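You operate a simulated robot arm through the tools that you are given. There is no shell and no other tool. Be economical: measure what you need, move in short steps, check, and stop when the job is done.

You run a simulated two-armed robot. Do the job below in one go: nothing can be reset, and whatever is moved stays where it is left.

Task
Test the white tube from the tube rack and stand it in the tray that the tester names.
Fine: tester dial on the tube's letter; tube in, then strip on; test button down two to four seconds; the other tubes stay in the tube rack. Set down upright: what you pick out.

It is judged by the outcome, as a careful person would: the job done as asked, and still so three seconds after it is handed in. It fails if anything else is knocked over, pushed out of place, dropped, spilled or broken.

Robot
Two 7-joint arms with two-finger parallel grippers on one trunk, on a base that drives. Base frame: it is fixed to the floor where the robot stands at the start and does not move with it; the origin is under the middle of the robot, x ahead of it, y to its left, z up. Units: m, rad, N and s.
The left shoulder is at the start at [0.11, 0.169, 1.47], the right one opposite. With the tool pointing down near the work surface each hand reaches from about 0.42 to 0.74 m from the robot's upright axis, wherever it stands, measured 20 degrees to its own side. Places, roughly: cream tray [0.9, -0.1, 0.9]; red switch [0.7, 0.3, 0.9]; red tray [0.9, -0.3, 0.9]; test button [0.8, 0, 1]; tester dial [0.8, 0, 0.9]; tester display [0.7, 0.1, 0.9]; tester socket [0.8, 0.2, 1]. Payload 1.57 kg a hand.
The tool frame of a hand sits at the grasp point between the pads (the TCP): z along the fingers, y along the line on which they close. The tips reach 0.03 m beyond it. Largest opening 0.08 m; finger width 0.017, thickness 0.012; the body of the gripper, 0.04 by 0.082 m, starts 0.08 m behind the TCP.
Orientation is that of the tool frame in the base frame, as a unit quaternion [w, x, y, z]. With the fingers straight down and closing along the base's y, the tool's x points along the base's -x, its y along +y and its z along -z.

Tools
- The arms move only by the tool arm_command. It takes "left_series", "right_series" or both (then of equal length, played together; a hand with none holds still); each is a list of rows, each a list of 7 numbers: the turn, a rotation vector about the tool's x, y, z in rad, then the shift along the tool's x, y, z in m, then the gripper command, from -1 (fully open) to 1 (shut), values between in proportion. In form: [[wx, wy, wz, tx, ty, tz, fingers], ...]. A call has 1 to 12 rows; each row shifts and turns the commanded pose from where the row before left it, along the tool's axes as they then stand. Each row takes 0.2 s and may step no farther than 0.05 m and 0.15 rad from the row before; otherwise, or with a gripper value out of range, the whole call is refused. A pose out of reach is approached as far as the arm can. The call stops where the force on the tool passes 40 N (or 10 N more than at its start, if that is more) or the arm is blocked; 0.2 s more then pass. The fingers move at their own pace (about 0.072 m/s each) and stop on an object; they squeeze with about 31 N. The grip force told is the motor's: it shows also when the fingers shut on nothing. Time passes only in rows, and 0.2 s behind the last, so rows that do not move let the fingers close. The reply holds the time, the measured pose of the TCP, the force on the tool along the base axes, the opening and the grip force, in the units named above and with some noise, with the torque about the TCP (base axes, N m) and any sound that the robot's microphone picked up, and new pictures: "show" is both (left out), scene, wrist or none (wrist: the cameras of the hands that moved).
- Cameras (640 x 400 px; columns grow to the right, rows downward): "scene" is now at [0.159, 0.0172, 1.659]; the picture's right is [0.20, -0.98, 0.00], its down [-0.69, -0.14, -0.71] and it looks along [0.70, 0.15, -0.70] (base axes); focal length 283 px, centre (320, 200). "left" rides on the left gripper at [0.072, 0.007, -0.122] in its tool frame; the picture's right is [-0.09, 1.00, 0.00], its down [-0.84, -0.08, -0.54] and it looks along [-0.54, -0.05, 0.84] (tool axes); focal length 238 px, centre (320, 200). "right" rides on the right gripper at [0.072, -0.007, -0.122] in its tool frame; the picture's right is [0.09, 1.00, 0.00], its down [-0.84, 0.08, -0.54] and it looks along [-0.54, 0.05, 0.84] (tool axes); focal length 238 px, centre (320, 200). There is no depth. A picture from a camera that has moved, and an enlarged one, comes with that camera's place and axes in the base frame and with its lens.
- lift_body(by): slides the trunk up (or, below 0, down) by that many m; the arms and the scene camera ride with it, the base frame stays. It gives what a move gives, with no picture.
- base_move(legs): drives the robot by 1 to 6 legs, each [ahead, left, turn to the left] in m, m and rad, along the robot's own axes; the way and the turn of a leg run together, so that a leg with both is an arc; at most 1.5 m and 3.142 rad a leg. The arms and the cameras ride along, it lands a little off, and it stops where it bumps. It gives what a move gives, and a new picture of the scene camera.
- head_to(pan, tilt): turns the head with the scene camera to pan (to the left, within 1.501 rad either way) and tilt (down, from -0.506 to 1.204), counted from straight ahead of the robot. It gives what a move gives, and a new picture of the scene camera.
- inspect(camera, box): a new picture of the part [left, top, right, bottom] of that camera's present view, enlarged. It takes no simulated time.
- job_done(): hands the job in; it is judged then, once.

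Go step by step. Nothing tells you exact positions but the pictures and the camera data: compare them with the known pose of the tool, close in by small moves and look again before you grip or let go. The budget is 120 turns and 260 pictures, counting those below and the enlarged ones. Unless the task says otherwise, let go and move clear before handing in, and close with one line.

The tools are called after ">>>" by a JSON object that holds its "name" and its "arguments". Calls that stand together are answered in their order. arm_command: Moves the arms, as the interface text tells. Its arguments: {"type":"object","properties":{"left_series":{"type":"array","items":{"type":"array","items":{"type":"number"}}},"right_series":{"type":"array","items":{"type":"array","items":{"type":"number"}}},"show":{"type":"string","enum":["both","scene","wrist","none"]}},"required":[]} The other tools are called the same way: lift_body (by) slides the trunk up or down; base_move (legs) drives the base; head_to (pan, tilt) turns the head that bears the scene camera; inspect (camera, box) takes an enlarged picture of a part of a camera's view; job_done () hands the job in.

At the start:

```text
clock: 0.0
left_ee_pos: [0.6547, 0.2787, 1.2147]
left_ee_rot: [0.0, 0.0, 1.0, 0.0]
left_ft_force: [-0.3, -0.2, -0.6]
left_moment: [-0.04, 0.0, -0.02]
left_width: 0.0799
left_grasp_force: 0.0
right_ee_pos: [0.6854, -0.1942, 1.234]
right_ee_rot: [0.002, 0.0, 1.0, 0.0]
right_ft_force: [0.6, -0.1, 0.2]
right_moment: [0.04, 0.01, -0.02]
right_width: 0.0798
right_grasp_force: 0.0
trunk travel left (down, up): [-0.784, 0.106]
robot x, y, heading: [0.0022, 0.0026, -0.002]
head pan, tilt: [0.206, 0.775]
```

scene: 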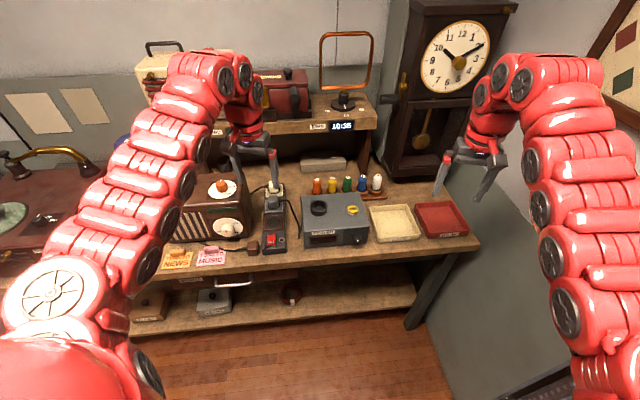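
right: 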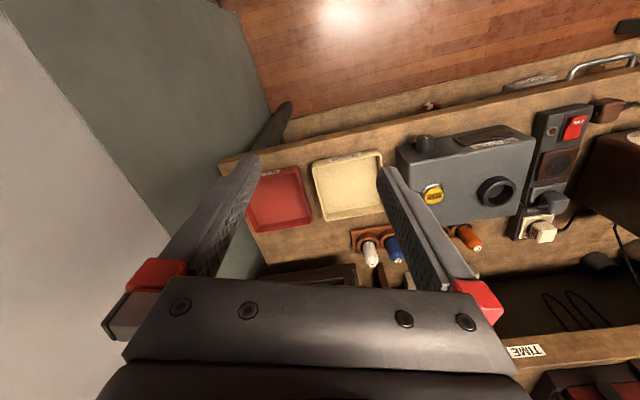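
left: 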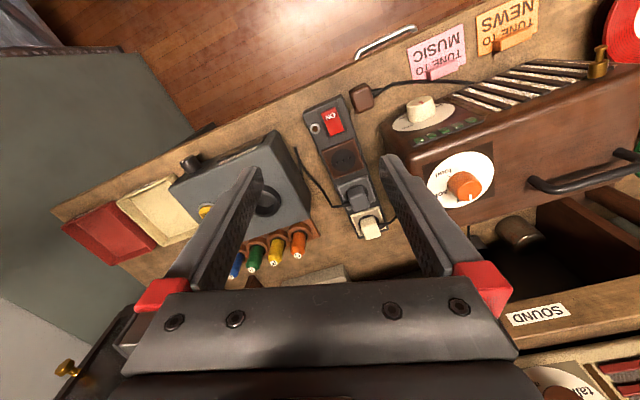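

I see the tester (grey box) with the tube rack behind it, the cream and red trays to the right, and a power strip with a red switch to the left. I will enlarge these parts first.

>>> {"name": "inspect", "arguments": {"camera": "scene", "box": [240, 160, 400, 260]}}

>>> {"name": "inspect", "arguments": {"camera": "right", "box": [330, 100, 610, 275]}}

>>> {"name": "inspect", "arguments": {"camera": "left", "box": [150, 80, 410, 280]}}

```text
4.00 times, centred on (320, 210) of scene
camera zoom: at [0.159, 0.0172, 1.659], right [0.2, -0.98, 0.0], down [-0.69, -0.14, -0.71], along [0.7, 0.15, -0.7], focal length 1133 px, centre (320, 160)
```

zoom: 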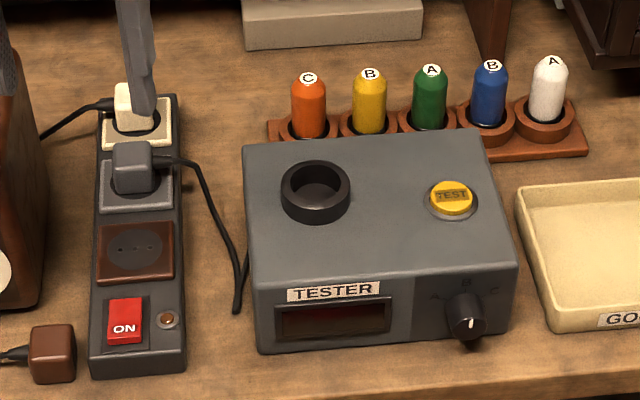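

```text
2.29 times, centred on (470, 188) of right
camera zoom: at [0.6146, -0.1986, 1.3557], right [-0.09, 1.0, 0.0], down [0.84, 0.08, 0.54], along [0.54, 0.05, -0.84], focal length 545 px, centre (-23, 229)
```

zoom: 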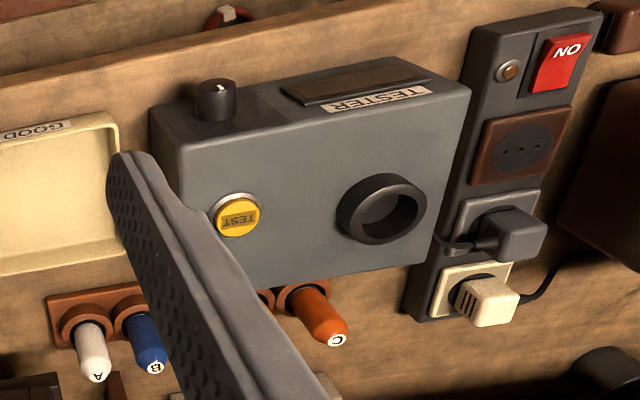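

```text
2.00 times, centred on (280, 180) of left
camera zoom: at [0.5837, 0.2849, 1.337], right [0.09, 1.0, 0.0], down [0.84, -0.08, 0.54], along [0.54, -0.05, -0.84], focal length 477 px, centre (400, 240)
```

zoom: 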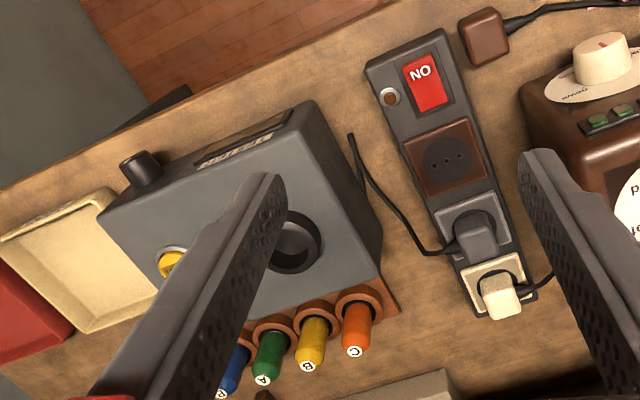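

The white tube is labelled A, so the dial must go on A. I'll take closer looks at the dial, tube and strip switch.

>>> {"name": "inspect", "arguments": {"camera": "scene", "box": [296, 222, 376, 252]}}

>>> {"name": "inspect", "arguments": {"camera": "right", "box": [390, 120, 470, 170]}}

>>> {"name": "base_move", "arguments": {"legs": [[0.1, 0, 0]]}}

```text
8.00 times, centred on (336, 237) of scene
camera zoom: at [0.159, 0.0172, 1.659], right [0.2, -0.98, 0.0], down [-0.69, -0.14, -0.71], along [0.7, 0.15, -0.7], focal length 2266 px, centre (192, -96)
```

zoom: 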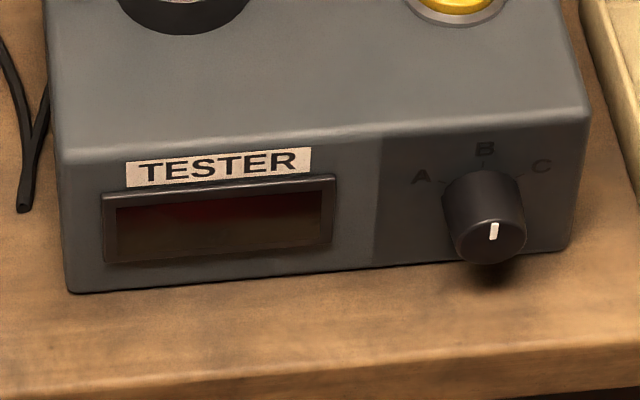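

```text
8.00 times, centred on (430, 145) of right
camera zoom: at [0.6146, -0.1986, 1.3557], right [-0.09, 1.0, 0.0], down [0.84, 0.08, 0.54], along [0.54, 0.05, -0.84], focal length 1907 px, centre (-560, 640)
```

zoom: 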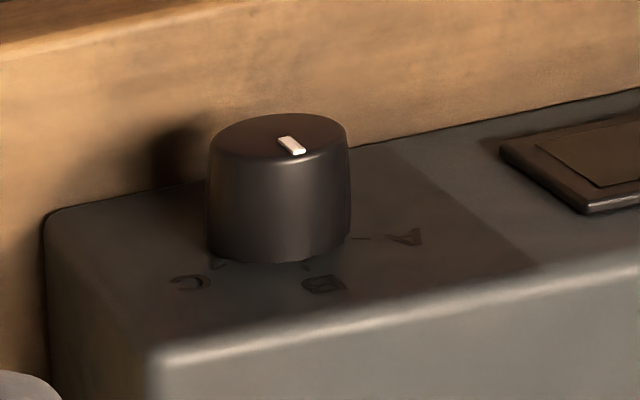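

```text
clock: 1.1
left_ee_pos: [0.7507, 0.2782, 1.2163]
left_ee_rot: [0.001, -0.001, 1.0, 0.0]
left_ft_force: [1.2, -0.3, -0.4]
left_moment: [-0.01, -0.02, -0.02]
left_width: 0.0799
left_grasp_force: 0.0
right_ee_pos: [0.7834, -0.1917, 1.2348]
right_ee_rot: [0.001, 0.001, 1.0, 0.0]
right_ft_force: [-0.5, 0.0, 0.6]
right_moment: [0.02, -0.01, 0.0]
right_width: 0.0799
right_grasp_force: 0.0
trunk travel left (down, up): [-0.784, 0.106]
robot x, y, heading: [0.0946, 0.0037, 0.001]
head pan, tilt: [0.206, 0.775]
camera scene: at [0.2556, 0.0173, 1.6592], right [0.21, -0.98, 0.0], down [-0.68, -0.14, -0.71], along [0.7, 0.15, -0.7], focal length 283 px, centre (320, 200)
```

scene: 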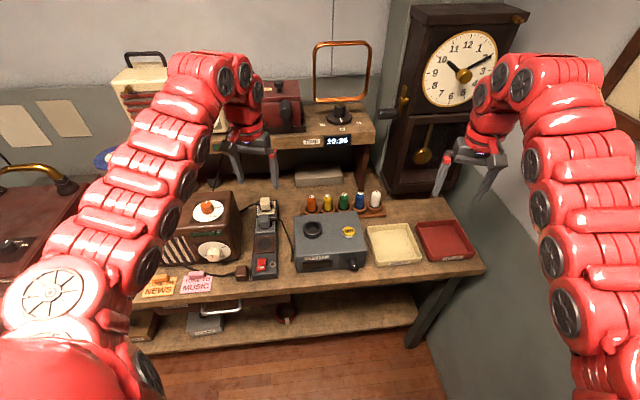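

The dial is on B now (mark straight up) and must be turned to A, about 60° to the left. I'll look again from the new place to triangulate.

>>> {"name": "inspect", "arguments": {"camera": "scene", "box": [230, 180, 390, 280]}}

>>> {"name": "inspect", "arguments": {"camera": "right", "box": [320, 0, 640, 200]}}

>>> {"name": "inspect", "arguments": {"camera": "left", "box": [80, 0, 400, 200]}}

```text
4.00 times, centred on (310, 230) of scene
camera zoom: at [0.2556, 0.0173, 1.6592], right [0.21, -0.98, 0.0], down [-0.68, -0.14, -0.71], along [0.7, 0.15, -0.7], focal length 1133 px, centre (360, 80)
```

zoom: 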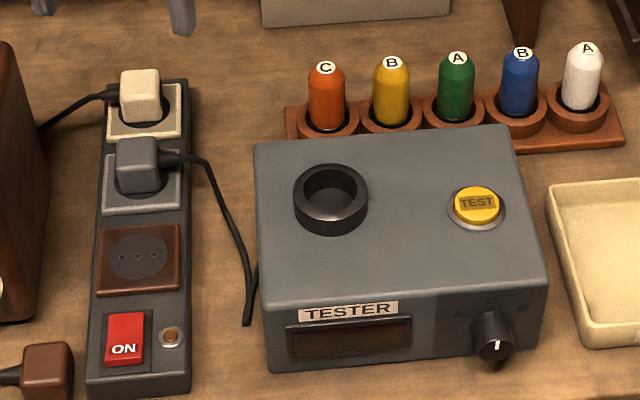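

```text
2.00 times, centred on (480, 100) of right
camera zoom: at [0.7116, -0.1982, 1.3563], right [-0.09, 1.0, 0.0], down [0.84, 0.08, 0.54], along [0.54, 0.05, -0.84], focal length 477 px, centre (0, 400)
```

zoom: 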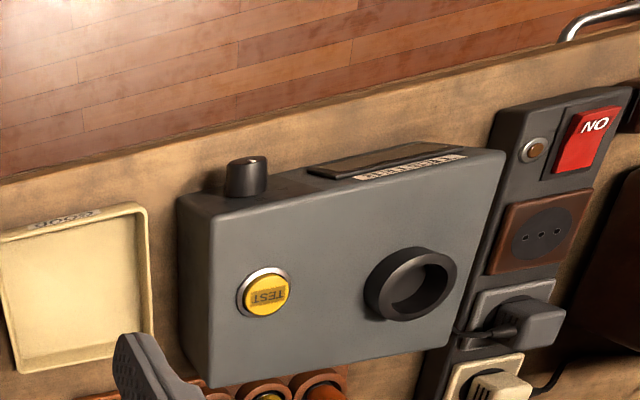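

```text
2.00 times, centred on (240, 100) of left
camera zoom: at [0.6804, 0.2854, 1.3375], right [0.09, 1.0, 0.0], down [0.84, -0.08, 0.54], along [0.54, -0.05, -0.84], focal length 477 px, centre (480, 400)
```

zoom: 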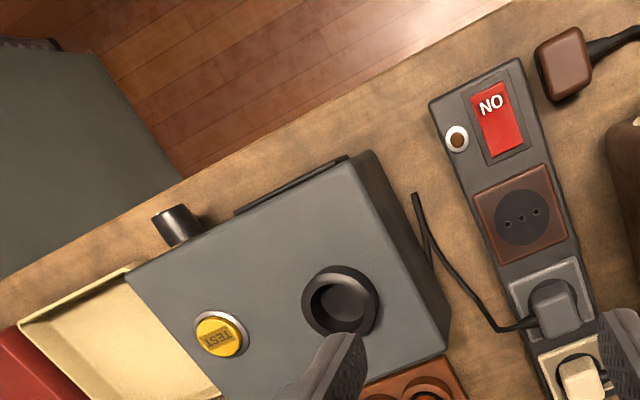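

Triangulated: button ≈ (0.836, 0.044, 0.958), knob front ≈ (0.742, 0.014, 0.906), tester turned about +0.29 rad and table ≈ 0.865. I'll bring the right hand, tilted, above the knob so that it can grip it and turn it by tilting.

>>> {"name": "arm_command", "arguments": {"right_series": [[0, 0, 0, 0.0097, 0.0235, 0.038, -0.35], [0, 0, 0, 0.0097, 0.0235, 0.038, -0.35], [0, 0, 0, 0.0097, 0.0235, 0.038, -0.35], [0, 0, 0, 0.0097, 0.0235, 0.038, -0.35], [0, 0, -0.145, 0, 0, 0, -0.35], [0, 0, -0.145, 0, 0, 0, -0.35], [0, -0.085, 0, 0, 0, 0, -0.35], [0, -0.085, 0, 0, 0, 0, -0.35], [-0.1355, 0, 0.0232, 0, 0, 0, -0.35], [-0.1355, 0, 0.0232, 0, 0, 0, -0.35], [-0.1355, 0, 0.0232, 0, 0, 0, -0.35], [-0.1355, 0, 0.0232, 0, 0, 0, -0.35]]}}

```text
clock: 3.7
left_ee_pos: [0.7528, 0.2768, 1.2154]
left_ee_rot: [-0.001, 0.0, 1.0, 0.001]
left_ft_force: [0.2, -0.6, -0.4]
left_moment: [0.05, -0.01, 0.01]
left_width: 0.08
left_grasp_force: 0.1
right_ee_pos: [0.7609, -0.0963, 1.0773]
right_ee_rot: [0.043, -0.116, 0.952, 0.281]
right_ft_force: [-0.2, 0.5, -0.6]
right_moment: [-0.01, 0.0, 0.0]
right_width: 0.0538
right_grasp_force: 0.1
right hand out of reach, approached as far as the arm can: row 7, 8
trunk travel left (down, up): [-0.784, 0.106]
robot x, y, heading: [0.0979, -0.0032, 0.001]
head pan, tilt: [0.206, 0.775]
camera scene: at [0.2575, 0.0155, 1.659], right [0.21, -0.98, 0.0], down [-0.69, -0.14, -0.71], along [0.7, 0.15, -0.7], focal length 283 px, centre (320, 200)
camera right: at [0.6922, -0.1818, 1.1657], right [-0.33, 0.79, 0.51], down [0.78, -0.07, 0.62], along [0.53, 0.6, -0.6], focal length 238 px, centre (320, 200)
```

scene: 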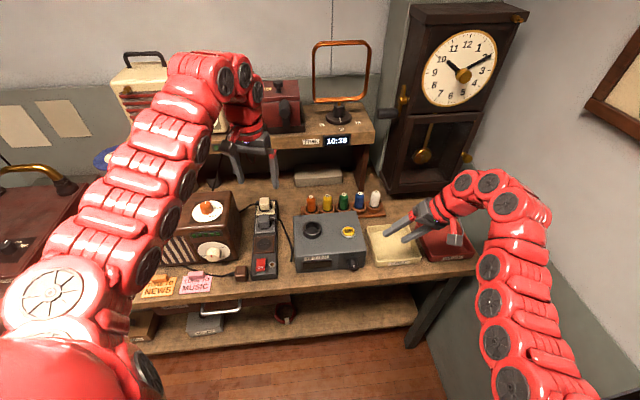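
right: 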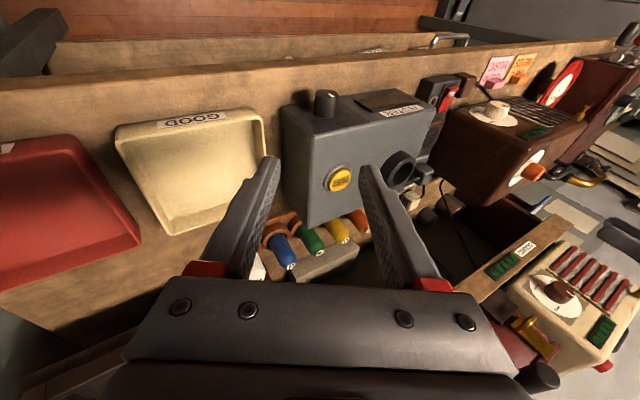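

The hand's orientation is as planned; it is about 16 mm off in x. I'll move in part way and check.

>>> {"name": "arm_command", "arguments": {"right_series": [[0, 0, 0, 0.008, 0.0025, 0.037, -0.35], [0, 0, 0, 0.0075, 0.0025, 0.037, -0.35], [0, 0, 0, 0, 0, 0, -0.35]]}}

```text
clock: 4.5
left_ee_pos: [0.753, 0.279, 1.2147]
left_ee_rot: [-0.001, 0.0, 1.0, 0.0]
left_ft_force: [-0.4, 0.2, 0.2]
left_moment: [0.02, -0.01, -0.02]
left_width: 0.0801
left_grasp_force: 0.1
right_ee_pos: [0.7445, -0.0539, 1.0169]
right_ee_rot: [0.042, -0.116, 0.952, 0.28]
right_ft_force: [0.3, -0.3, 0.3]
right_moment: [0.01, 0.01, -0.02]
right_width: 0.0541
right_grasp_force: 0.1
trunk travel left (down, up): [-0.784, 0.106]
robot x, y, heading: [0.1007, 0.0014, 0.005]
head pan, tilt: [0.206, 0.775]
camera scene: at [0.2566, 0.0169, 1.6591], right [0.21, -0.98, 0.0], down [-0.68, -0.14, -0.71], along [0.7, 0.15, -0.7], focal length 283 px, centre (320, 200)
camera right: at [0.6756, -0.1384, 1.1051], right [-0.33, 0.79, 0.51], down [0.78, -0.07, 0.62], along [0.52, 0.6, -0.6], focal length 238 px, centre (320, 200)
```

scene: 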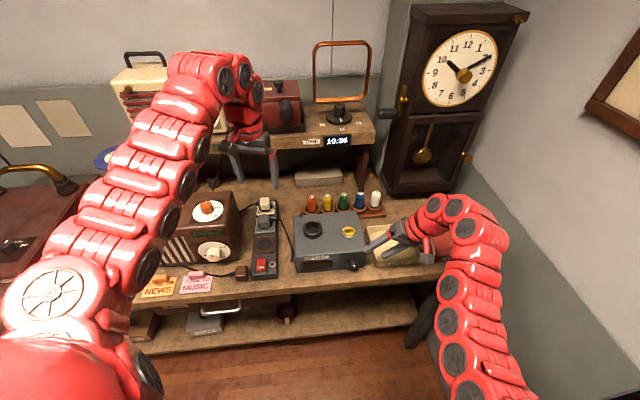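
right: 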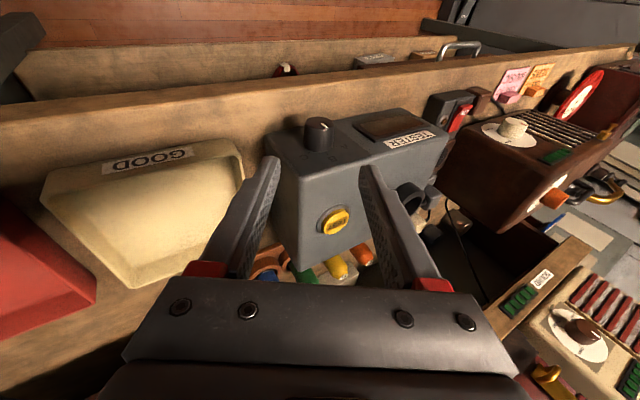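

>>> {"name": "inspect", "arguments": {"camera": "right", "box": [240, 100, 400, 200]}}

>>> {"name": "inspect", "arguments": {"camera": "scene", "box": [310, 200, 410, 280]}}

```text
4.00 times, centred on (320, 150) of right
camera zoom: at [0.6756, -0.1384, 1.1051], right [-0.33, 0.79, 0.51], down [0.78, -0.07, 0.62], along [0.52, 0.6, -0.6], focal length 953 px, centre (320, 400)
```

zoom: 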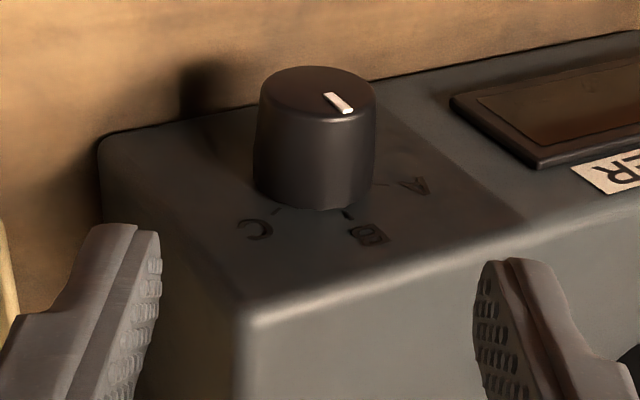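

```text
5.00 times, centred on (360, 240) of scene
camera zoom: at [0.2566, 0.0169, 1.6591], right [0.21, -0.98, 0.0], down [-0.68, -0.14, -0.71], along [0.7, 0.15, -0.7], focal length 1416 px, centre (120, 0)
```

zoom: 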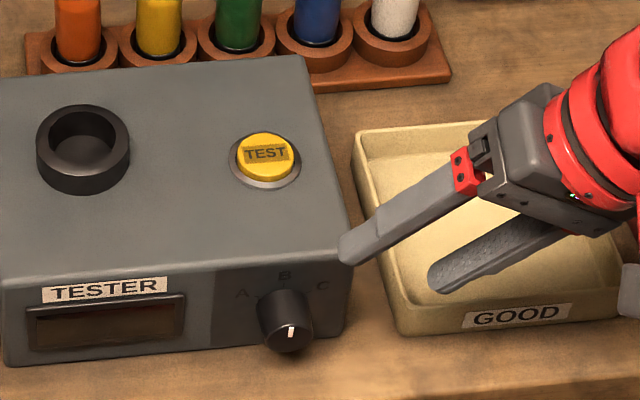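

The knob position agrees with this view (within 3 mm). I'll advance along the fingers and look before closing.

>>> {"name": "arm_command", "arguments": {"right_series": [[0, 0, 0, 0.0005, -0.0005, 0.04, -0.35], [0, 0, 0, 0.0005, -0.0005, 0.035, -0.35], [0, 0, 0, 0, 0, 0, -0.35]], "show": "none"}}

>>> {"name": "inspect", "arguments": {"camera": "right", "box": [220, 60, 420, 260]}}

>>> {"name": "inspect", "arguments": {"camera": "scene", "box": [310, 200, 410, 280]}}

```text
clock: 5.3
left_ee_pos: [0.7519, 0.2781, 1.2146]
left_ee_rot: [-0.001, 0.0, 1.0, 0.0]
left_ft_force: [0.1, 0.1, 0.0]
left_moment: [-0.02, 0.02, 0.0]
left_width: 0.08
left_grasp_force: 0.1
right_ee_pos: [0.7443, -0.0139, 0.9532]
right_ee_rot: [0.043, -0.117, 0.952, 0.28]
right_ft_force: [0.5, -0.7, 0.5]
right_moment: [-0.02, 0.01, 0.01]
right_width: 0.0539
right_grasp_force: 0.1
trunk travel left (down, up): [-0.784, 0.106]
robot x, y, heading: [0.0945, 0.002, 0.0]
head pan, tilt: [0.206, 0.775]
```

```text
2.00 times, centred on (320, 160) of right
camera zoom: at [0.6757, -0.0985, 1.0421], right [-0.33, 0.79, 0.51], down [0.78, -0.07, 0.62], along [0.52, 0.6, -0.6], focal length 477 px, centre (320, 280)
```

zoom: 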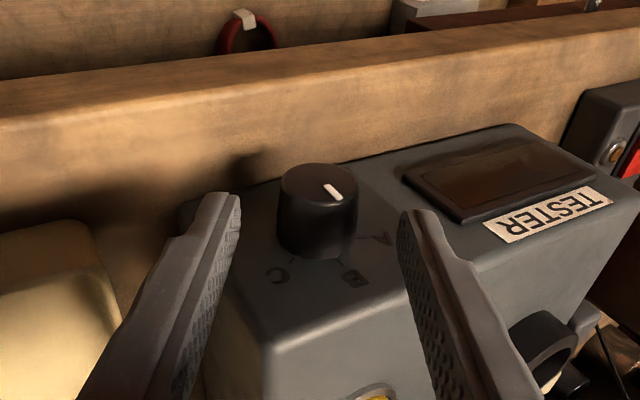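

```text
5.00 times, centred on (360, 240) of scene
camera zoom: at [0.2566, 0.017, 1.6591], right [0.21, -0.98, 0.0], down [-0.68, -0.14, -0.71], along [0.7, 0.15, -0.7], focal length 1416 px, centre (120, 0)
```

zoom: 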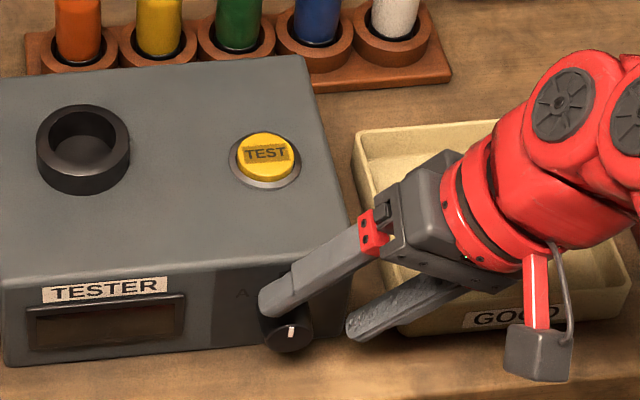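

The knob is centred between the fingers, so I go the last 4.5 cm.

>>> {"name": "arm_command", "arguments": {"right_series": [[0, 0, 0, 0, -0.0005, 0.025, -0.35], [0, 0, 0, 0, -0.0005, 0.02, -0.35], [0, 0, 0, 0, 0, 0, -0.35]], "show": "none"}}

>>> {"name": "inspect", "arguments": {"camera": "right", "box": [220, 60, 420, 260]}}

>>> {"name": "inspect", "arguments": {"camera": "scene", "box": [310, 200, 410, 280]}}

```text
clock: 6.1
left_ee_pos: [0.7534, 0.2786, 1.2157]
left_ee_rot: [0.0, 0.0, 1.0, 0.0]
left_ft_force: [0.3, 0.1, 0.5]
left_moment: [0.02, -0.01, 0.02]
left_width: 0.0801
left_grasp_force: 0.0
right_ee_pos: [0.7456, 0.0106, 0.9126]
right_ee_rot: [0.042, -0.117, 0.952, 0.28]
right_ft_force: [-0.1, 0.7, 0.3]
right_moment: [0.01, -0.01, -0.03]
right_width: 0.0541
right_grasp_force: 0.0
trunk travel left (down, up): [-0.784, 0.106]
robot x, y, heading: [0.1004, 0.0005, 0.002]
head pan, tilt: [0.206, 0.775]
```

```text
2.00 times, centred on (320, 160) of right
camera zoom: at [0.6765, -0.075, 1.0027], right [-0.33, 0.79, 0.51], down [0.78, -0.07, 0.62], along [0.52, 0.6, -0.6], focal length 477 px, centre (320, 280)
```

zoom: 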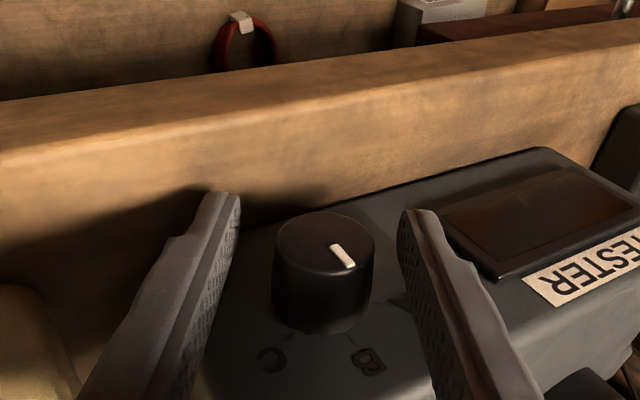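

```text
5.00 times, centred on (360, 240) of scene
camera zoom: at [0.2567, 0.0172, 1.6591], right [0.21, -0.98, 0.0], down [-0.68, -0.14, -0.71], along [0.7, 0.15, -0.7], focal length 1416 px, centre (120, 0)
```

zoom: 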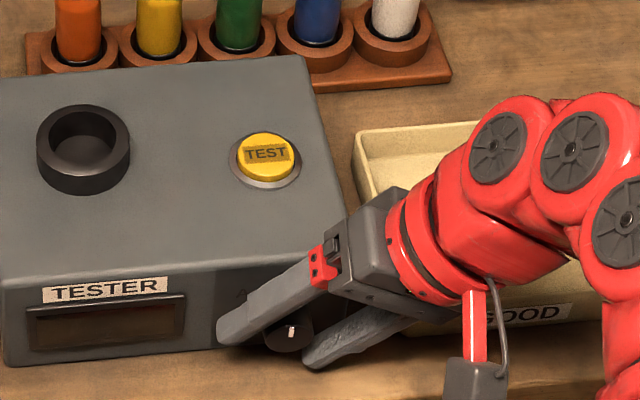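

>>> {"name": "arm_command", "arguments": {"right_series": [[0, 0, 0, 0, 0, 0, 0.4], [0, 0, 0, 0, 0, 0, 0.4], [0, 0, 0, 0, 0, 0, 0.4]], "show": "none"}}

>>> {"name": "inspect", "arguments": {"camera": "right", "box": [220, 60, 420, 260]}}

```text
clock: 6.9
left_ee_pos: [0.7521, 0.2806, 1.215]
left_ee_rot: [0.0, -0.001, 1.0, 0.001]
left_ft_force: [0.2, 0.1, -0.9]
left_moment: [-0.02, -0.02, -0.01]
left_width: 0.0798
left_grasp_force: 0.0
right_ee_pos: [0.7458, 0.0118, 0.9141]
right_ee_rot: [0.043, -0.117, 0.952, 0.28]
right_ft_force: [-1.4, 4.9, 2.1]
right_moment: [0.06, -0.05, 0.17]
right_width: 0.0303
right_grasp_force: 39.5
trunk travel left (down, up): [-0.784, 0.106]
robot x, y, heading: [0.0986, -0.0001, -0.0]
head pan, tilt: [0.206, 0.775]
```

```text
2.00 times, centred on (320, 160) of right
camera zoom: at [0.6764, -0.0737, 1.0032], right [-0.33, 0.79, 0.51], down [0.78, -0.06, 0.62], along [0.52, 0.6, -0.6], focal length 477 px, centre (320, 280)
```

zoom: 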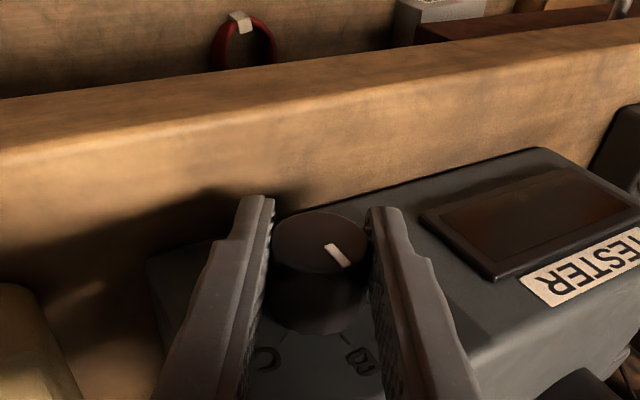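

Gripped. Now I turn the first half and check.

>>> {"name": "arm_command", "arguments": {"right_series": [[0.1355, 0, -0.0232, 0, 0.0014, 0, 0.4], [0.1355, 0, -0.0232, 0, 0.0014, 0, 0.4], [0.1355, 0, -0.0232, 0, 0.0014, 0, 0.4], [0.1355, 0, -0.0232, 0, 0.0014, 0, 0.4]], "show": "none"}}

>>> {"name": "inspect", "arguments": {"camera": "right", "box": [220, 60, 420, 260]}}

>>> {"name": "inspect", "arguments": {"camera": "scene", "box": [280, 200, 380, 280]}}

```text
clock: 7.9
left_ee_pos: [0.7528, 0.2772, 1.214]
left_ee_rot: [0.0, 0.0, 1.0, 0.0]
left_ft_force: [-0.4, 0.1, 0.1]
left_moment: [0.03, 0.0, -0.01]
left_width: 0.0803
left_grasp_force: 0.0
right_ee_pos: [0.7444, 0.0149, 0.9154]
right_ee_rot: [0.085, -0.144, 0.986, 0.011]
right_ft_force: [-0.6, 0.6, 1.8]
right_moment: [0.16, -0.49, -0.09]
right_width: 0.0302
right_grasp_force: 39.3
trunk travel left (down, up): [-0.784, 0.106]
robot x, y, heading: [0.0967, -0.0019, -0.002]
head pan, tilt: [0.206, 0.775]
```

```text
2.00 times, centred on (320, 160) of right
camera zoom: at [0.6595, -0.0174, 1.0237], right [-0.37, 0.93, -0.02], down [0.68, 0.28, 0.68], along [0.63, 0.24, -0.74], focal length 477 px, centre (320, 280)
```

zoom: 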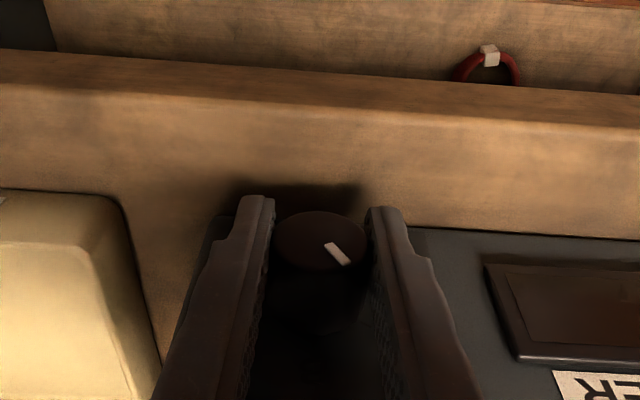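

```text
5.00 times, centred on (330, 240) of scene
camera zoom: at [0.2566, 0.0174, 1.6591], right [0.2, -0.98, 0.0], down [-0.68, -0.14, -0.71], along [0.7, 0.15, -0.7], focal length 1416 px, centre (270, 0)
```

zoom: 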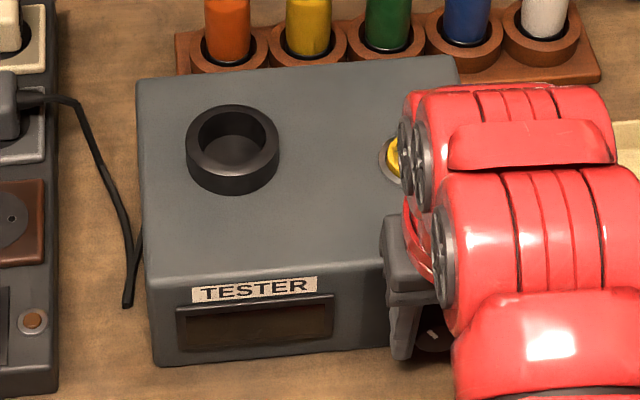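

>>> {"name": "arm_command", "arguments": {"right_series": [[0.1355, 0, -0.0232, 0, 0.0014, 0, 0.4], [0.1355, 0, -0.0232, 0, 0.0014, 0, 0.4], [0.1355, 0, -0.0232, 0, 0.0014, 0, 0.4], [0.1355, 0, -0.0232, 0, 0.0014, 0, 0.4]], "show": "none"}}

>>> {"name": "inspect", "arguments": {"camera": "right", "box": [220, 60, 420, 260]}}

>>> {"name": "inspect", "arguments": {"camera": "scene", "box": [280, 200, 380, 280]}}

```text
clock: 8.9
left_ee_pos: [0.7535, 0.2772, 1.2156]
left_ee_rot: [0.0, -0.001, 1.0, 0.001]
left_ft_force: [0.3, -0.4, 0.4]
left_moment: [0.01, -0.02, 0.03]
left_width: 0.0798
left_grasp_force: 0.1
right_ee_pos: [0.7431, 0.0171, 0.915]
right_ee_rot: [0.12, -0.16, 0.945, -0.258]
right_ft_force: [3.4, -11.0, 3.4]
right_moment: [0.17, 0.91, -0.42]
right_width: 0.0303
right_grasp_force: 39.9
trunk travel left (down, up): [-0.784, 0.106]
robot x, y, heading: [0.0992, -0.0018, 0.001]
head pan, tilt: [0.206, 0.775]
```

```text
2.00 times, centred on (320, 160) of right
camera zoom: at [0.6424, 0.0405, 1.0101], right [-0.32, 0.78, -0.54], down [0.58, 0.61, 0.54], along [0.74, -0.14, -0.65], focal length 477 px, centre (320, 280)
```

zoom: 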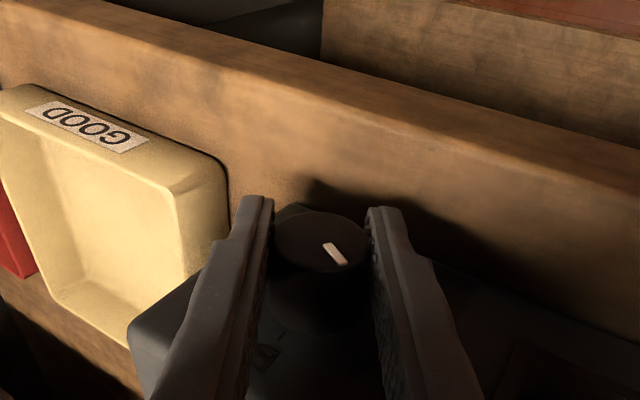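

```text
5.00 times, centred on (330, 240) of scene
camera zoom: at [0.2569, 0.0154, 1.6592], right [0.2, -0.98, 0.0], down [-0.68, -0.14, -0.71], along [0.7, 0.15, -0.7], focal length 1416 px, centre (270, 0)
```

zoom: 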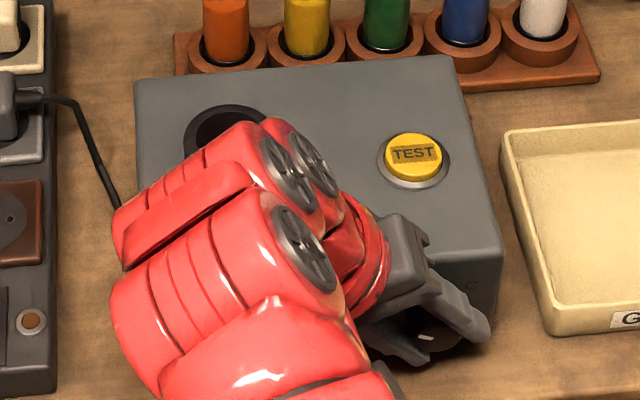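

The knob followed the hand by about 63°. I release and back out along the fingers to see it.

>>> {"name": "arm_command", "arguments": {"right_series": [[0, 0, 0, 0, 0, 0, -0.3], [0, 0, 0, 0, 0, 0, -0.3], [0, 0, 0, 0, 0, -0.04, -0.3], [0, 0, 0, 0, 0, -0.045, -0.3], [0, 0, 0, 0, 0, -0.045, -0.3]], "show": "scene"}}

>>> {"name": "inspect", "arguments": {"camera": "right", "box": [220, 60, 420, 260]}}

```text
clock: 10.1
left_ee_pos: [0.7523, 0.279, 1.2144]
left_ee_rot: [0.0, -0.001, 1.0, 0.001]
left_ft_force: [0.3, -0.1, 0.5]
left_moment: [0.0, 0.02, 0.0]
left_width: 0.0802
left_grasp_force: 0.1
right_ee_pos: [0.7017, 0.0794, 1.0234]
right_ee_rot: [0.12, -0.162, 0.946, -0.256]
right_ft_force: [0.0, -0.3, 0.2]
right_moment: [-0.01, 0.02, 0.0]
right_width: 0.0522
right_grasp_force: 0.1
trunk travel left (down, up): [-0.784, 0.106]
robot x, y, heading: [0.0988, -0.0034, 0.003]
head pan, tilt: [0.206, 0.775]
camera scene: at [0.2565, 0.0173, 1.6591], right [0.21, -0.98, 0.0], down [-0.68, -0.14, -0.71], along [0.7, 0.15, -0.7], focal length 283 px, centre (320, 200)
```

scene: 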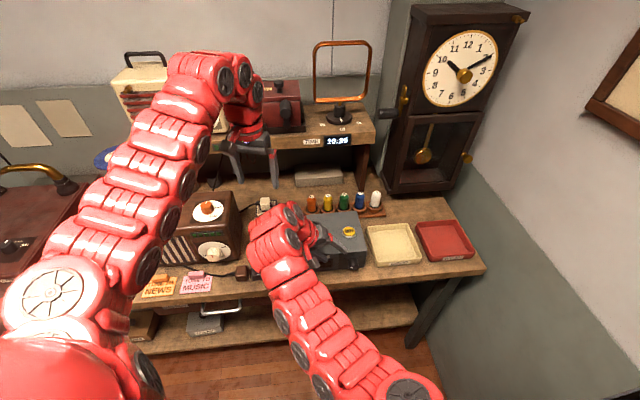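

```text
2.00 times, centred on (320, 160) of right
camera zoom: at [0.6008, 0.1025, 1.119], right [-0.33, 0.78, -0.53], down [0.58, 0.61, 0.54], along [0.74, -0.13, -0.65], focal length 477 px, centre (320, 280)
```

zoom: 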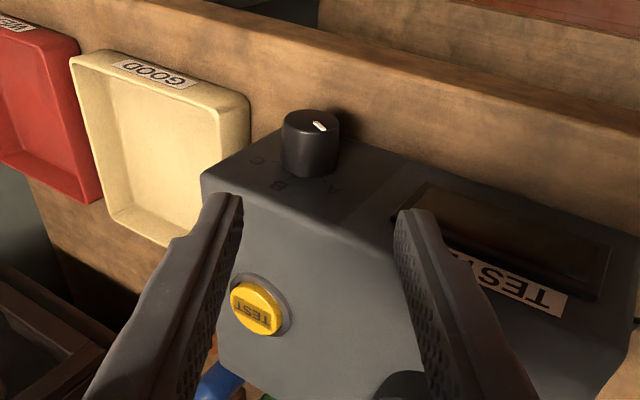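

>>> {"name": "inspect", "arguments": {"camera": "right", "box": [290, 110, 354, 160]}}

>>> {"name": "inspect", "arguments": {"camera": "scene", "box": [320, 230, 384, 280]}}

```text
8.00 times, centred on (322, 135) of right
camera zoom: at [0.6008, 0.1025, 1.119], right [-0.33, 0.78, -0.53], down [0.58, 0.61, 0.54], along [0.74, -0.13, -0.65], focal length 1907 px, centre (304, 720)
```

zoom: 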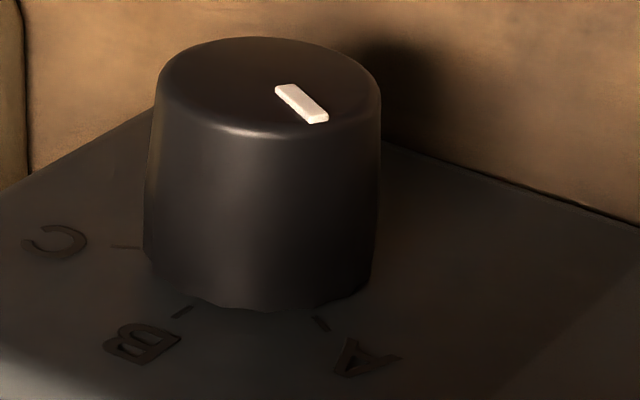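

```text
8.00 times, centred on (352, 255) of scene
camera zoom: at [0.2565, 0.0173, 1.6591], right [0.21, -0.98, 0.0], down [-0.68, -0.14, -0.71], along [0.7, 0.15, -0.7], focal length 2266 px, centre (64, -240)
```

zoom: 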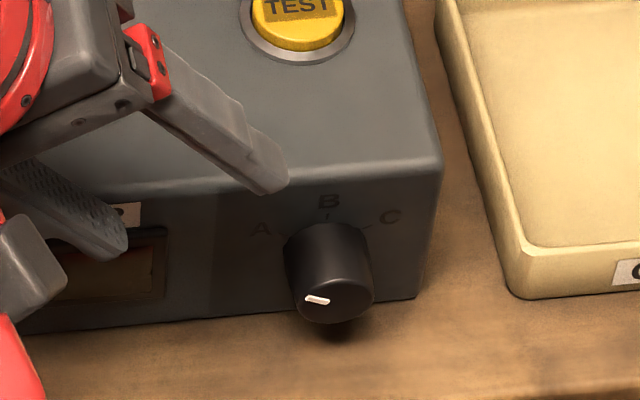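

Dial mark is at about 63° left, on the A tick. Now I raise and straighten the right hand, and move it toward the rack side for a look at the white tube and the shelf clearance.

>>> {"name": "arm_command", "arguments": {"right_series": [[0, 0, 0, 0, 0, -0.045, -0.3], [-0.1355, 0, 0.0232, 0, -0.02, -0.03, -0.3], [-0.1355, 0, 0.0232, 0, -0.03, -0.02, -0.3], [-0.1355, 0, 0.0232, 0, -0.035, -0.02, -0.3], [-0.1355, 0, 0.0232, 0, -0.035, -0.02, -0.3], [0, 0.085, 0, 0, -0.03, 0, -0.3], [0, 0.085, 0, 0, -0.03, 0, -0.3], [0, 0, 0.145, 0, 0, 0, -0.3], [0, 0, 0.145, 0, 0, 0, -0.3]]}}

>>> {"name": "inspect", "arguments": {"camera": "scene", "box": [280, 100, 440, 240]}}

>>> {"name": "inspect", "arguments": {"camera": "scene", "box": [280, 220, 384, 280]}}

```text
clock: 12.1
left_ee_pos: [0.7533, 0.2804, 1.2151]
left_ee_rot: [-0.001, 0.0, 1.0, 0.0]
left_ft_force: [-0.8, 0.5, -0.2]
left_moment: [0.01, -0.01, 0.02]
left_width: 0.08
left_grasp_force: 0.2
right_ee_pos: [0.713, -0.0584, 1.0631]
right_ee_rot: [0.097, -0.03, 0.993, -0.063]
right_ft_force: [0.2, -0.2, 0.6]
right_moment: [0.0, 0.02, -0.01]
right_width: 0.052
right_grasp_force: 0.1
right hand out of reach, approached as far as the arm can: row 2, 3, 4, 5, 6, 7
trunk travel left (down, up): [-0.784, 0.106]
robot x, y, heading: [0.0984, 0.0014, 0.004]
head pan, tilt: [0.206, 0.775]
camera scene: at [0.2567, 0.0178, 1.6591], right [0.21, -0.98, 0.0], down [-0.68, -0.14, -0.71], along [0.7, 0.15, -0.7], focal length 283 px, centre (320, 200)
camera right: at [0.6203, -0.0554, 1.1694], right [-0.14, 0.98, -0.15], down [0.71, 0.2, 0.67], along [0.69, -0.01, -0.72], focal length 238 px, centre (320, 200)
```

scene: 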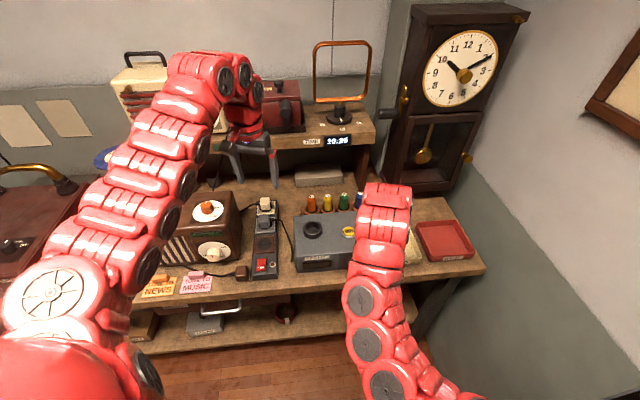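
right: 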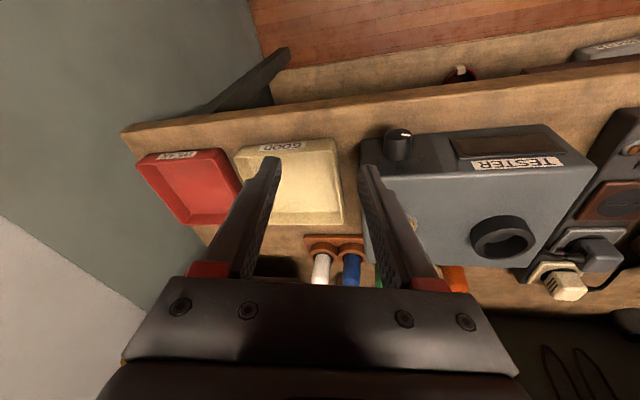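

```text
2.86 times, centred on (360, 170) of scene
camera zoom: at [0.2567, 0.0178, 1.6591], right [0.21, -0.98, 0.0], down [-0.68, -0.14, -0.71], along [0.7, 0.15, -0.7], focal length 809 px, centre (206, 286)
```

zoom: 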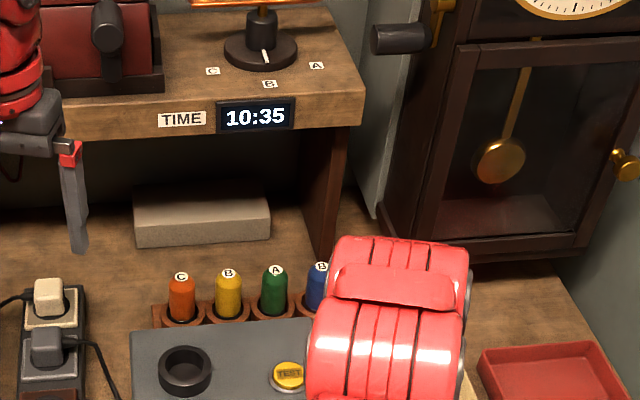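

```text
6.15 times, centred on (332, 250) of scene
camera zoom: at [0.2567, 0.0178, 1.6591], right [0.21, -0.98, 0.0], down [-0.68, -0.14, -0.71], along [0.7, 0.15, -0.7], focal length 1743 px, centre (246, -108)
```

zoom: 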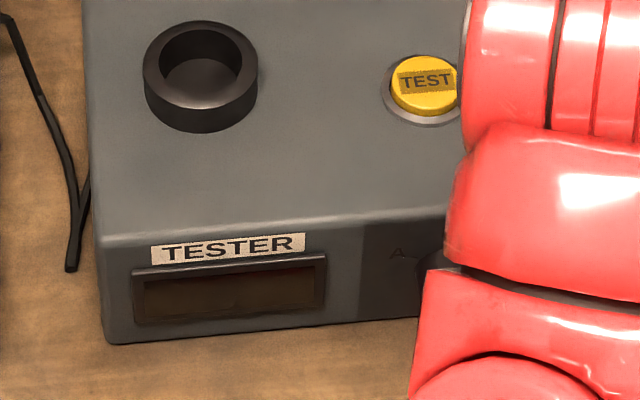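

The rack sits around x ≈ 1.05, about 9 cm in front of the shelf, which is out of reach from here. I'll straighten and raise the right hand, pull the left hand back, then drive ahead in steps.

>>> {"name": "arm_command", "arguments": {"right_series": [[-0.063, 0.097, 0.03, 0, 0, -0.03, -0.3], [-0.063, 0.097, 0.03, 0, 0, -0.03, -0.3], [0, 0, 0, 0, -0.03, -0.03, -0.3], [0, 0, 0, 0, -0.03, -0.03, -0.3], [0, 0, 0, 0, -0.03, -0.03, -0.3]], "left_series": [[0, 0, 0, 0.04, 0, -0.01, -1], [0, 0, 0, 0.04, 0, -0.01, -1], [0, 0, 0, 0.04, 0, -0.01, -1], [0, 0, 0, 0.04, 0, -0.01, -1], [0, 0, 0, 0, 0, 0, -1]], "show": "none"}}

>>> {"name": "base_move", "arguments": {"legs": [[0.12, 0, 0]]}}

```text
clock: 13.3
left_ee_pos: [0.7035, 0.2946, 1.2025]
left_ee_rot: [-0.001, -0.001, 1.0, 0.0]
left_ft_force: [-0.7, -0.3, 0.4]
left_moment: [0.0, 0.0, -0.01]
left_width: 0.0799
left_grasp_force: 0.1
left hand out of reach, approached as far as the arm can: row 1, 2, 3, 4
right_ee_pos: [0.714, -0.0585, 1.0623]
right_ee_rot: [0.096, -0.032, 0.993, -0.062]
right_ft_force: [-0.2, 0.2, -0.6]
right_moment: [-0.02, -0.01, 0.01]
right_width: 0.052
right_grasp_force: 0.1
right hand out of reach, approached as far as the arm can: row 1, 2, 3, 4, 5
trunk travel left (down, up): [-0.784, 0.106]
robot x, y, heading: [0.0992, 0.0022, -0.0]
head pan, tilt: [0.206, 0.775]
```

```text
clock: 14.6
left_ee_pos: [0.8239, 0.2951, 1.2039]
left_ee_rot: [0.0, 0.0, 1.0, 0.0]
left_ft_force: [0.3, -0.2, 0.1]
left_moment: [0.02, -0.02, 0.02]
left_width: 0.0799
left_grasp_force: 0.1
right_ee_pos: [0.8327, -0.0584, 1.0633]
right_ee_rot: [0.097, -0.031, 0.993, -0.064]
right_ft_force: [0.0, 0.2, -0.4]
right_moment: [0.03, -0.03, -0.02]
right_width: 0.0523
right_grasp_force: 0.2
trunk travel left (down, up): [-0.784, 0.106]
robot x, y, heading: [0.2183, -0.0027, 0.004]
head pan, tilt: [0.206, 0.775]
camera scene: at [0.3759, 0.0173, 1.6592], right [0.21, -0.98, 0.0], down [-0.68, -0.14, -0.71], along [0.7, 0.15, -0.7], focal length 283 px, centre (320, 200)
```

scene: 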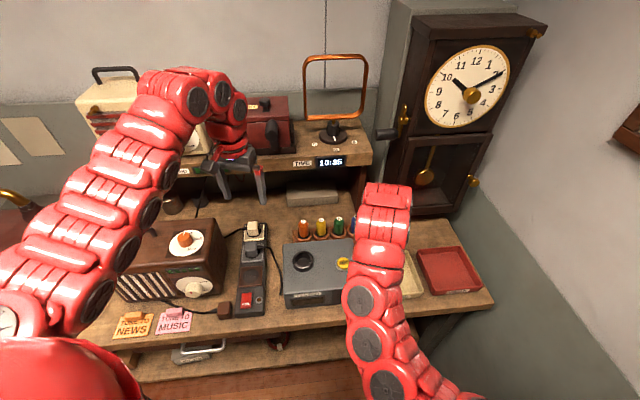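

The right hand sits at its inner reach limit. I'll straighten it while moving it outward (ahead and to the right), then up.

>>> {"name": "arm_command", "arguments": {"right_series": [[0, 0, 0, -0.03, -0.03, -0.01, -0.3], [-0.063, 0.097, 0.03, -0.03, -0.03, 0, -0.3], [-0.063, 0.097, 0.03, -0.02, -0.03, 0, -0.3], [0, 0, 0, 0, -0.02, -0.03, -0.3], [0, 0, 0, 0, 0, 0, -0.3]]}}

```text
clock: 15.8
left_ee_pos: [0.8233, 0.2957, 1.2023]
left_ee_rot: [-0.002, -0.001, 1.0, -0.001]
left_ft_force: [0.4, 0.0, -0.3]
left_moment: [0.0, 0.02, 0.03]
left_width: 0.08
left_grasp_force: 0.0
right_ee_pos: [0.9162, -0.1641, 1.117]
right_ee_rot: [-0.001, -0.001, 1.0, 0.0]
right_ft_force: [-0.2, -0.1, 0.2]
right_moment: [-0.01, 0.01, -0.03]
right_width: 0.052
right_grasp_force: 0.0
right hand out of reach, approached as far as the arm can: row 1
trunk travel left (down, up): [-0.784, 0.106]
robot x, y, heading: [0.2189, -0.0008, 0.0]
head pan, tilt: [0.206, 0.775]
camera scene: at [0.3778, 0.0178, 1.659], right [0.21, -0.98, 0.0], down [-0.69, -0.14, -0.71], along [0.7, 0.15, -0.7], focal length 283 px, centre (320, 200)
camera right: at [0.8471, -0.1694, 1.2399], right [-0.09, 1.0, 0.0], down [0.84, 0.08, 0.54], along [0.54, 0.05, -0.84], focal length 238 px, centre (320, 200)
```

scene: 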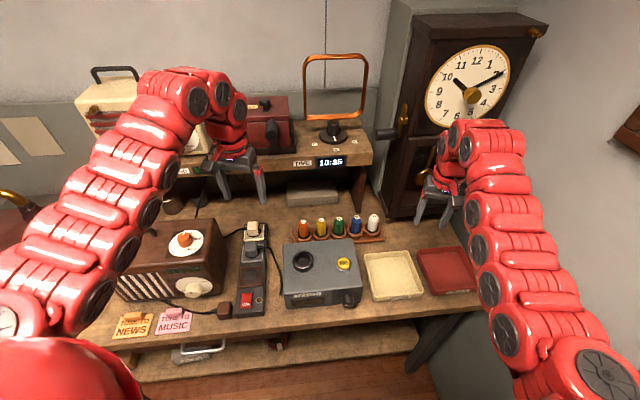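
right: 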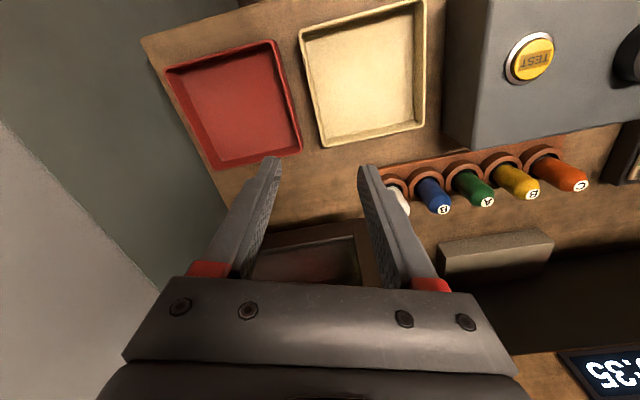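

>>> {"name": "inspect", "arguments": {"camera": "scene", "box": [280, 200, 400, 275]}}

>>> {"name": "inspect", "arguments": {"camera": "right", "box": [360, 20, 640, 230]}}

```text
5.33 times, centred on (340, 238) of scene
camera zoom: at [0.3778, 0.0178, 1.659], right [0.21, -0.98, 0.0], down [-0.69, -0.14, -0.71], along [0.7, 0.15, -0.7], focal length 1511 px, centre (213, 0)
```

zoom: 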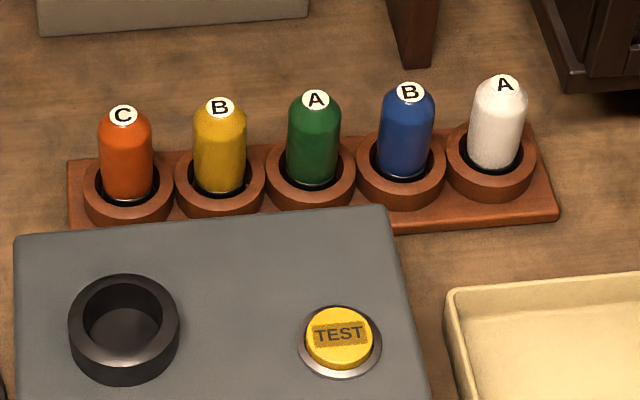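

```text
1.90 times, centred on (500, 125) of right
camera zoom: at [0.8471, -0.1694, 1.2399], right [-0.09, 1.0, 0.0], down [0.84, 0.08, 0.54], along [0.54, 0.05, -0.84], focal length 454 px, centre (-23, 343)
```

zoom: 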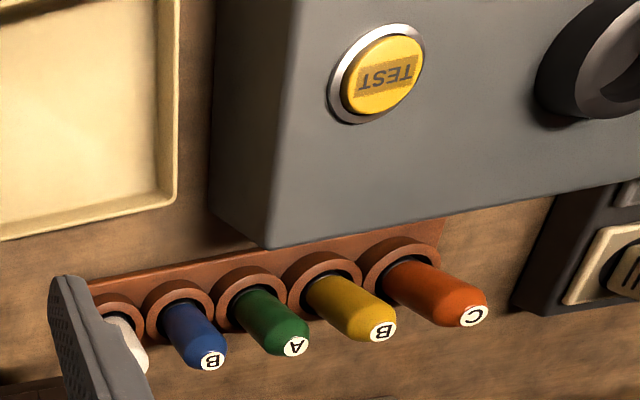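

White tube top ≈ (1.047, −0.031, 0.952), row turned ≈ 17°; socket ≈ (0.813, 0.158, 0.97). I'll drive ahead a bit more to bring the rack into reach.

>>> {"name": "base_move", "arguments": {"legs": [[0.12, 0, 0]]}}

>>> {"name": "inspect", "arguments": {"camera": "scene", "box": [320, 130, 480, 255]}}

>>> {"name": "inspect", "arguments": {"camera": "right", "box": [320, 0, 640, 200]}}

```text
clock: 17.0
left_ee_pos: [0.9323, 0.2926, 1.1995]
left_ee_rot: [-0.01, 0.004, 1.0, -0.002]
left_ft_force: [0.6, 0.7, -0.1]
left_moment: [-0.01, 0.03, 0.01]
left_width: 0.08
left_grasp_force: 0.0
right_ee_pos: [1.028, -0.1638, 1.1164]
right_ee_rot: [-0.001, -0.001, 1.0, -0.001]
right_ft_force: [0.7, -0.6, 0.4]
right_moment: [0.0, 0.01, 0.02]
right_width: 0.0521
right_grasp_force: 0.1
trunk travel left (down, up): [-0.784, 0.106]
robot x, y, heading: [0.3249, 0.0014, -0.002]
head pan, tilt: [0.206, 0.775]
stopped in leg 1: the robot was blocked; the commanded pose is now the measured one
camera scene: at [0.4888, 0.0174, 1.6587], right [0.21, -0.98, 0.0], down [-0.69, -0.14, -0.71], along [0.7, 0.15, -0.7], focal length 283 px, centre (320, 200)
```

scene: 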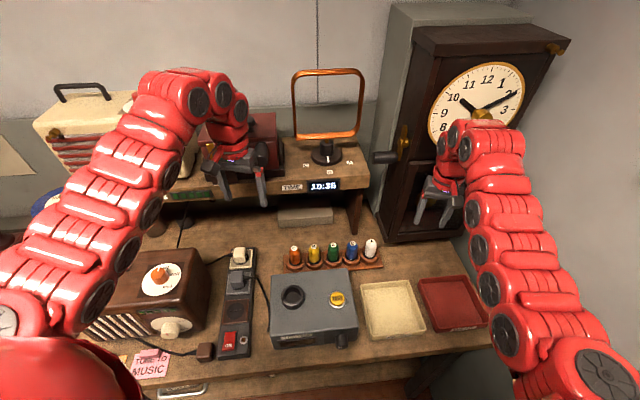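

```text
3.20 times, centred on (400, 192) of scene
camera zoom: at [0.4888, 0.0174, 1.6587], right [0.21, -0.98, 0.0], down [-0.69, -0.14, -0.71], along [0.7, 0.15, -0.7], focal length 906 px, centre (64, 224)
```

zoom: 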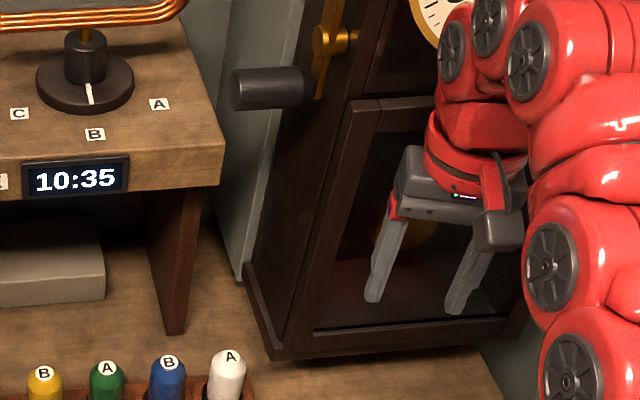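

```text
2.00 times, centred on (480, 100) of right
camera zoom: at [0.9576, -0.1695, 1.2387], right [-0.09, 1.0, 0.0], down [0.84, 0.08, 0.54], along [0.54, 0.05, -0.84], focal length 477 px, centre (0, 400)
```

zoom: 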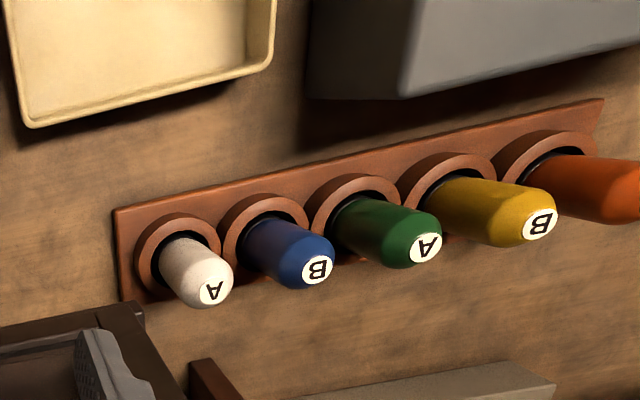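

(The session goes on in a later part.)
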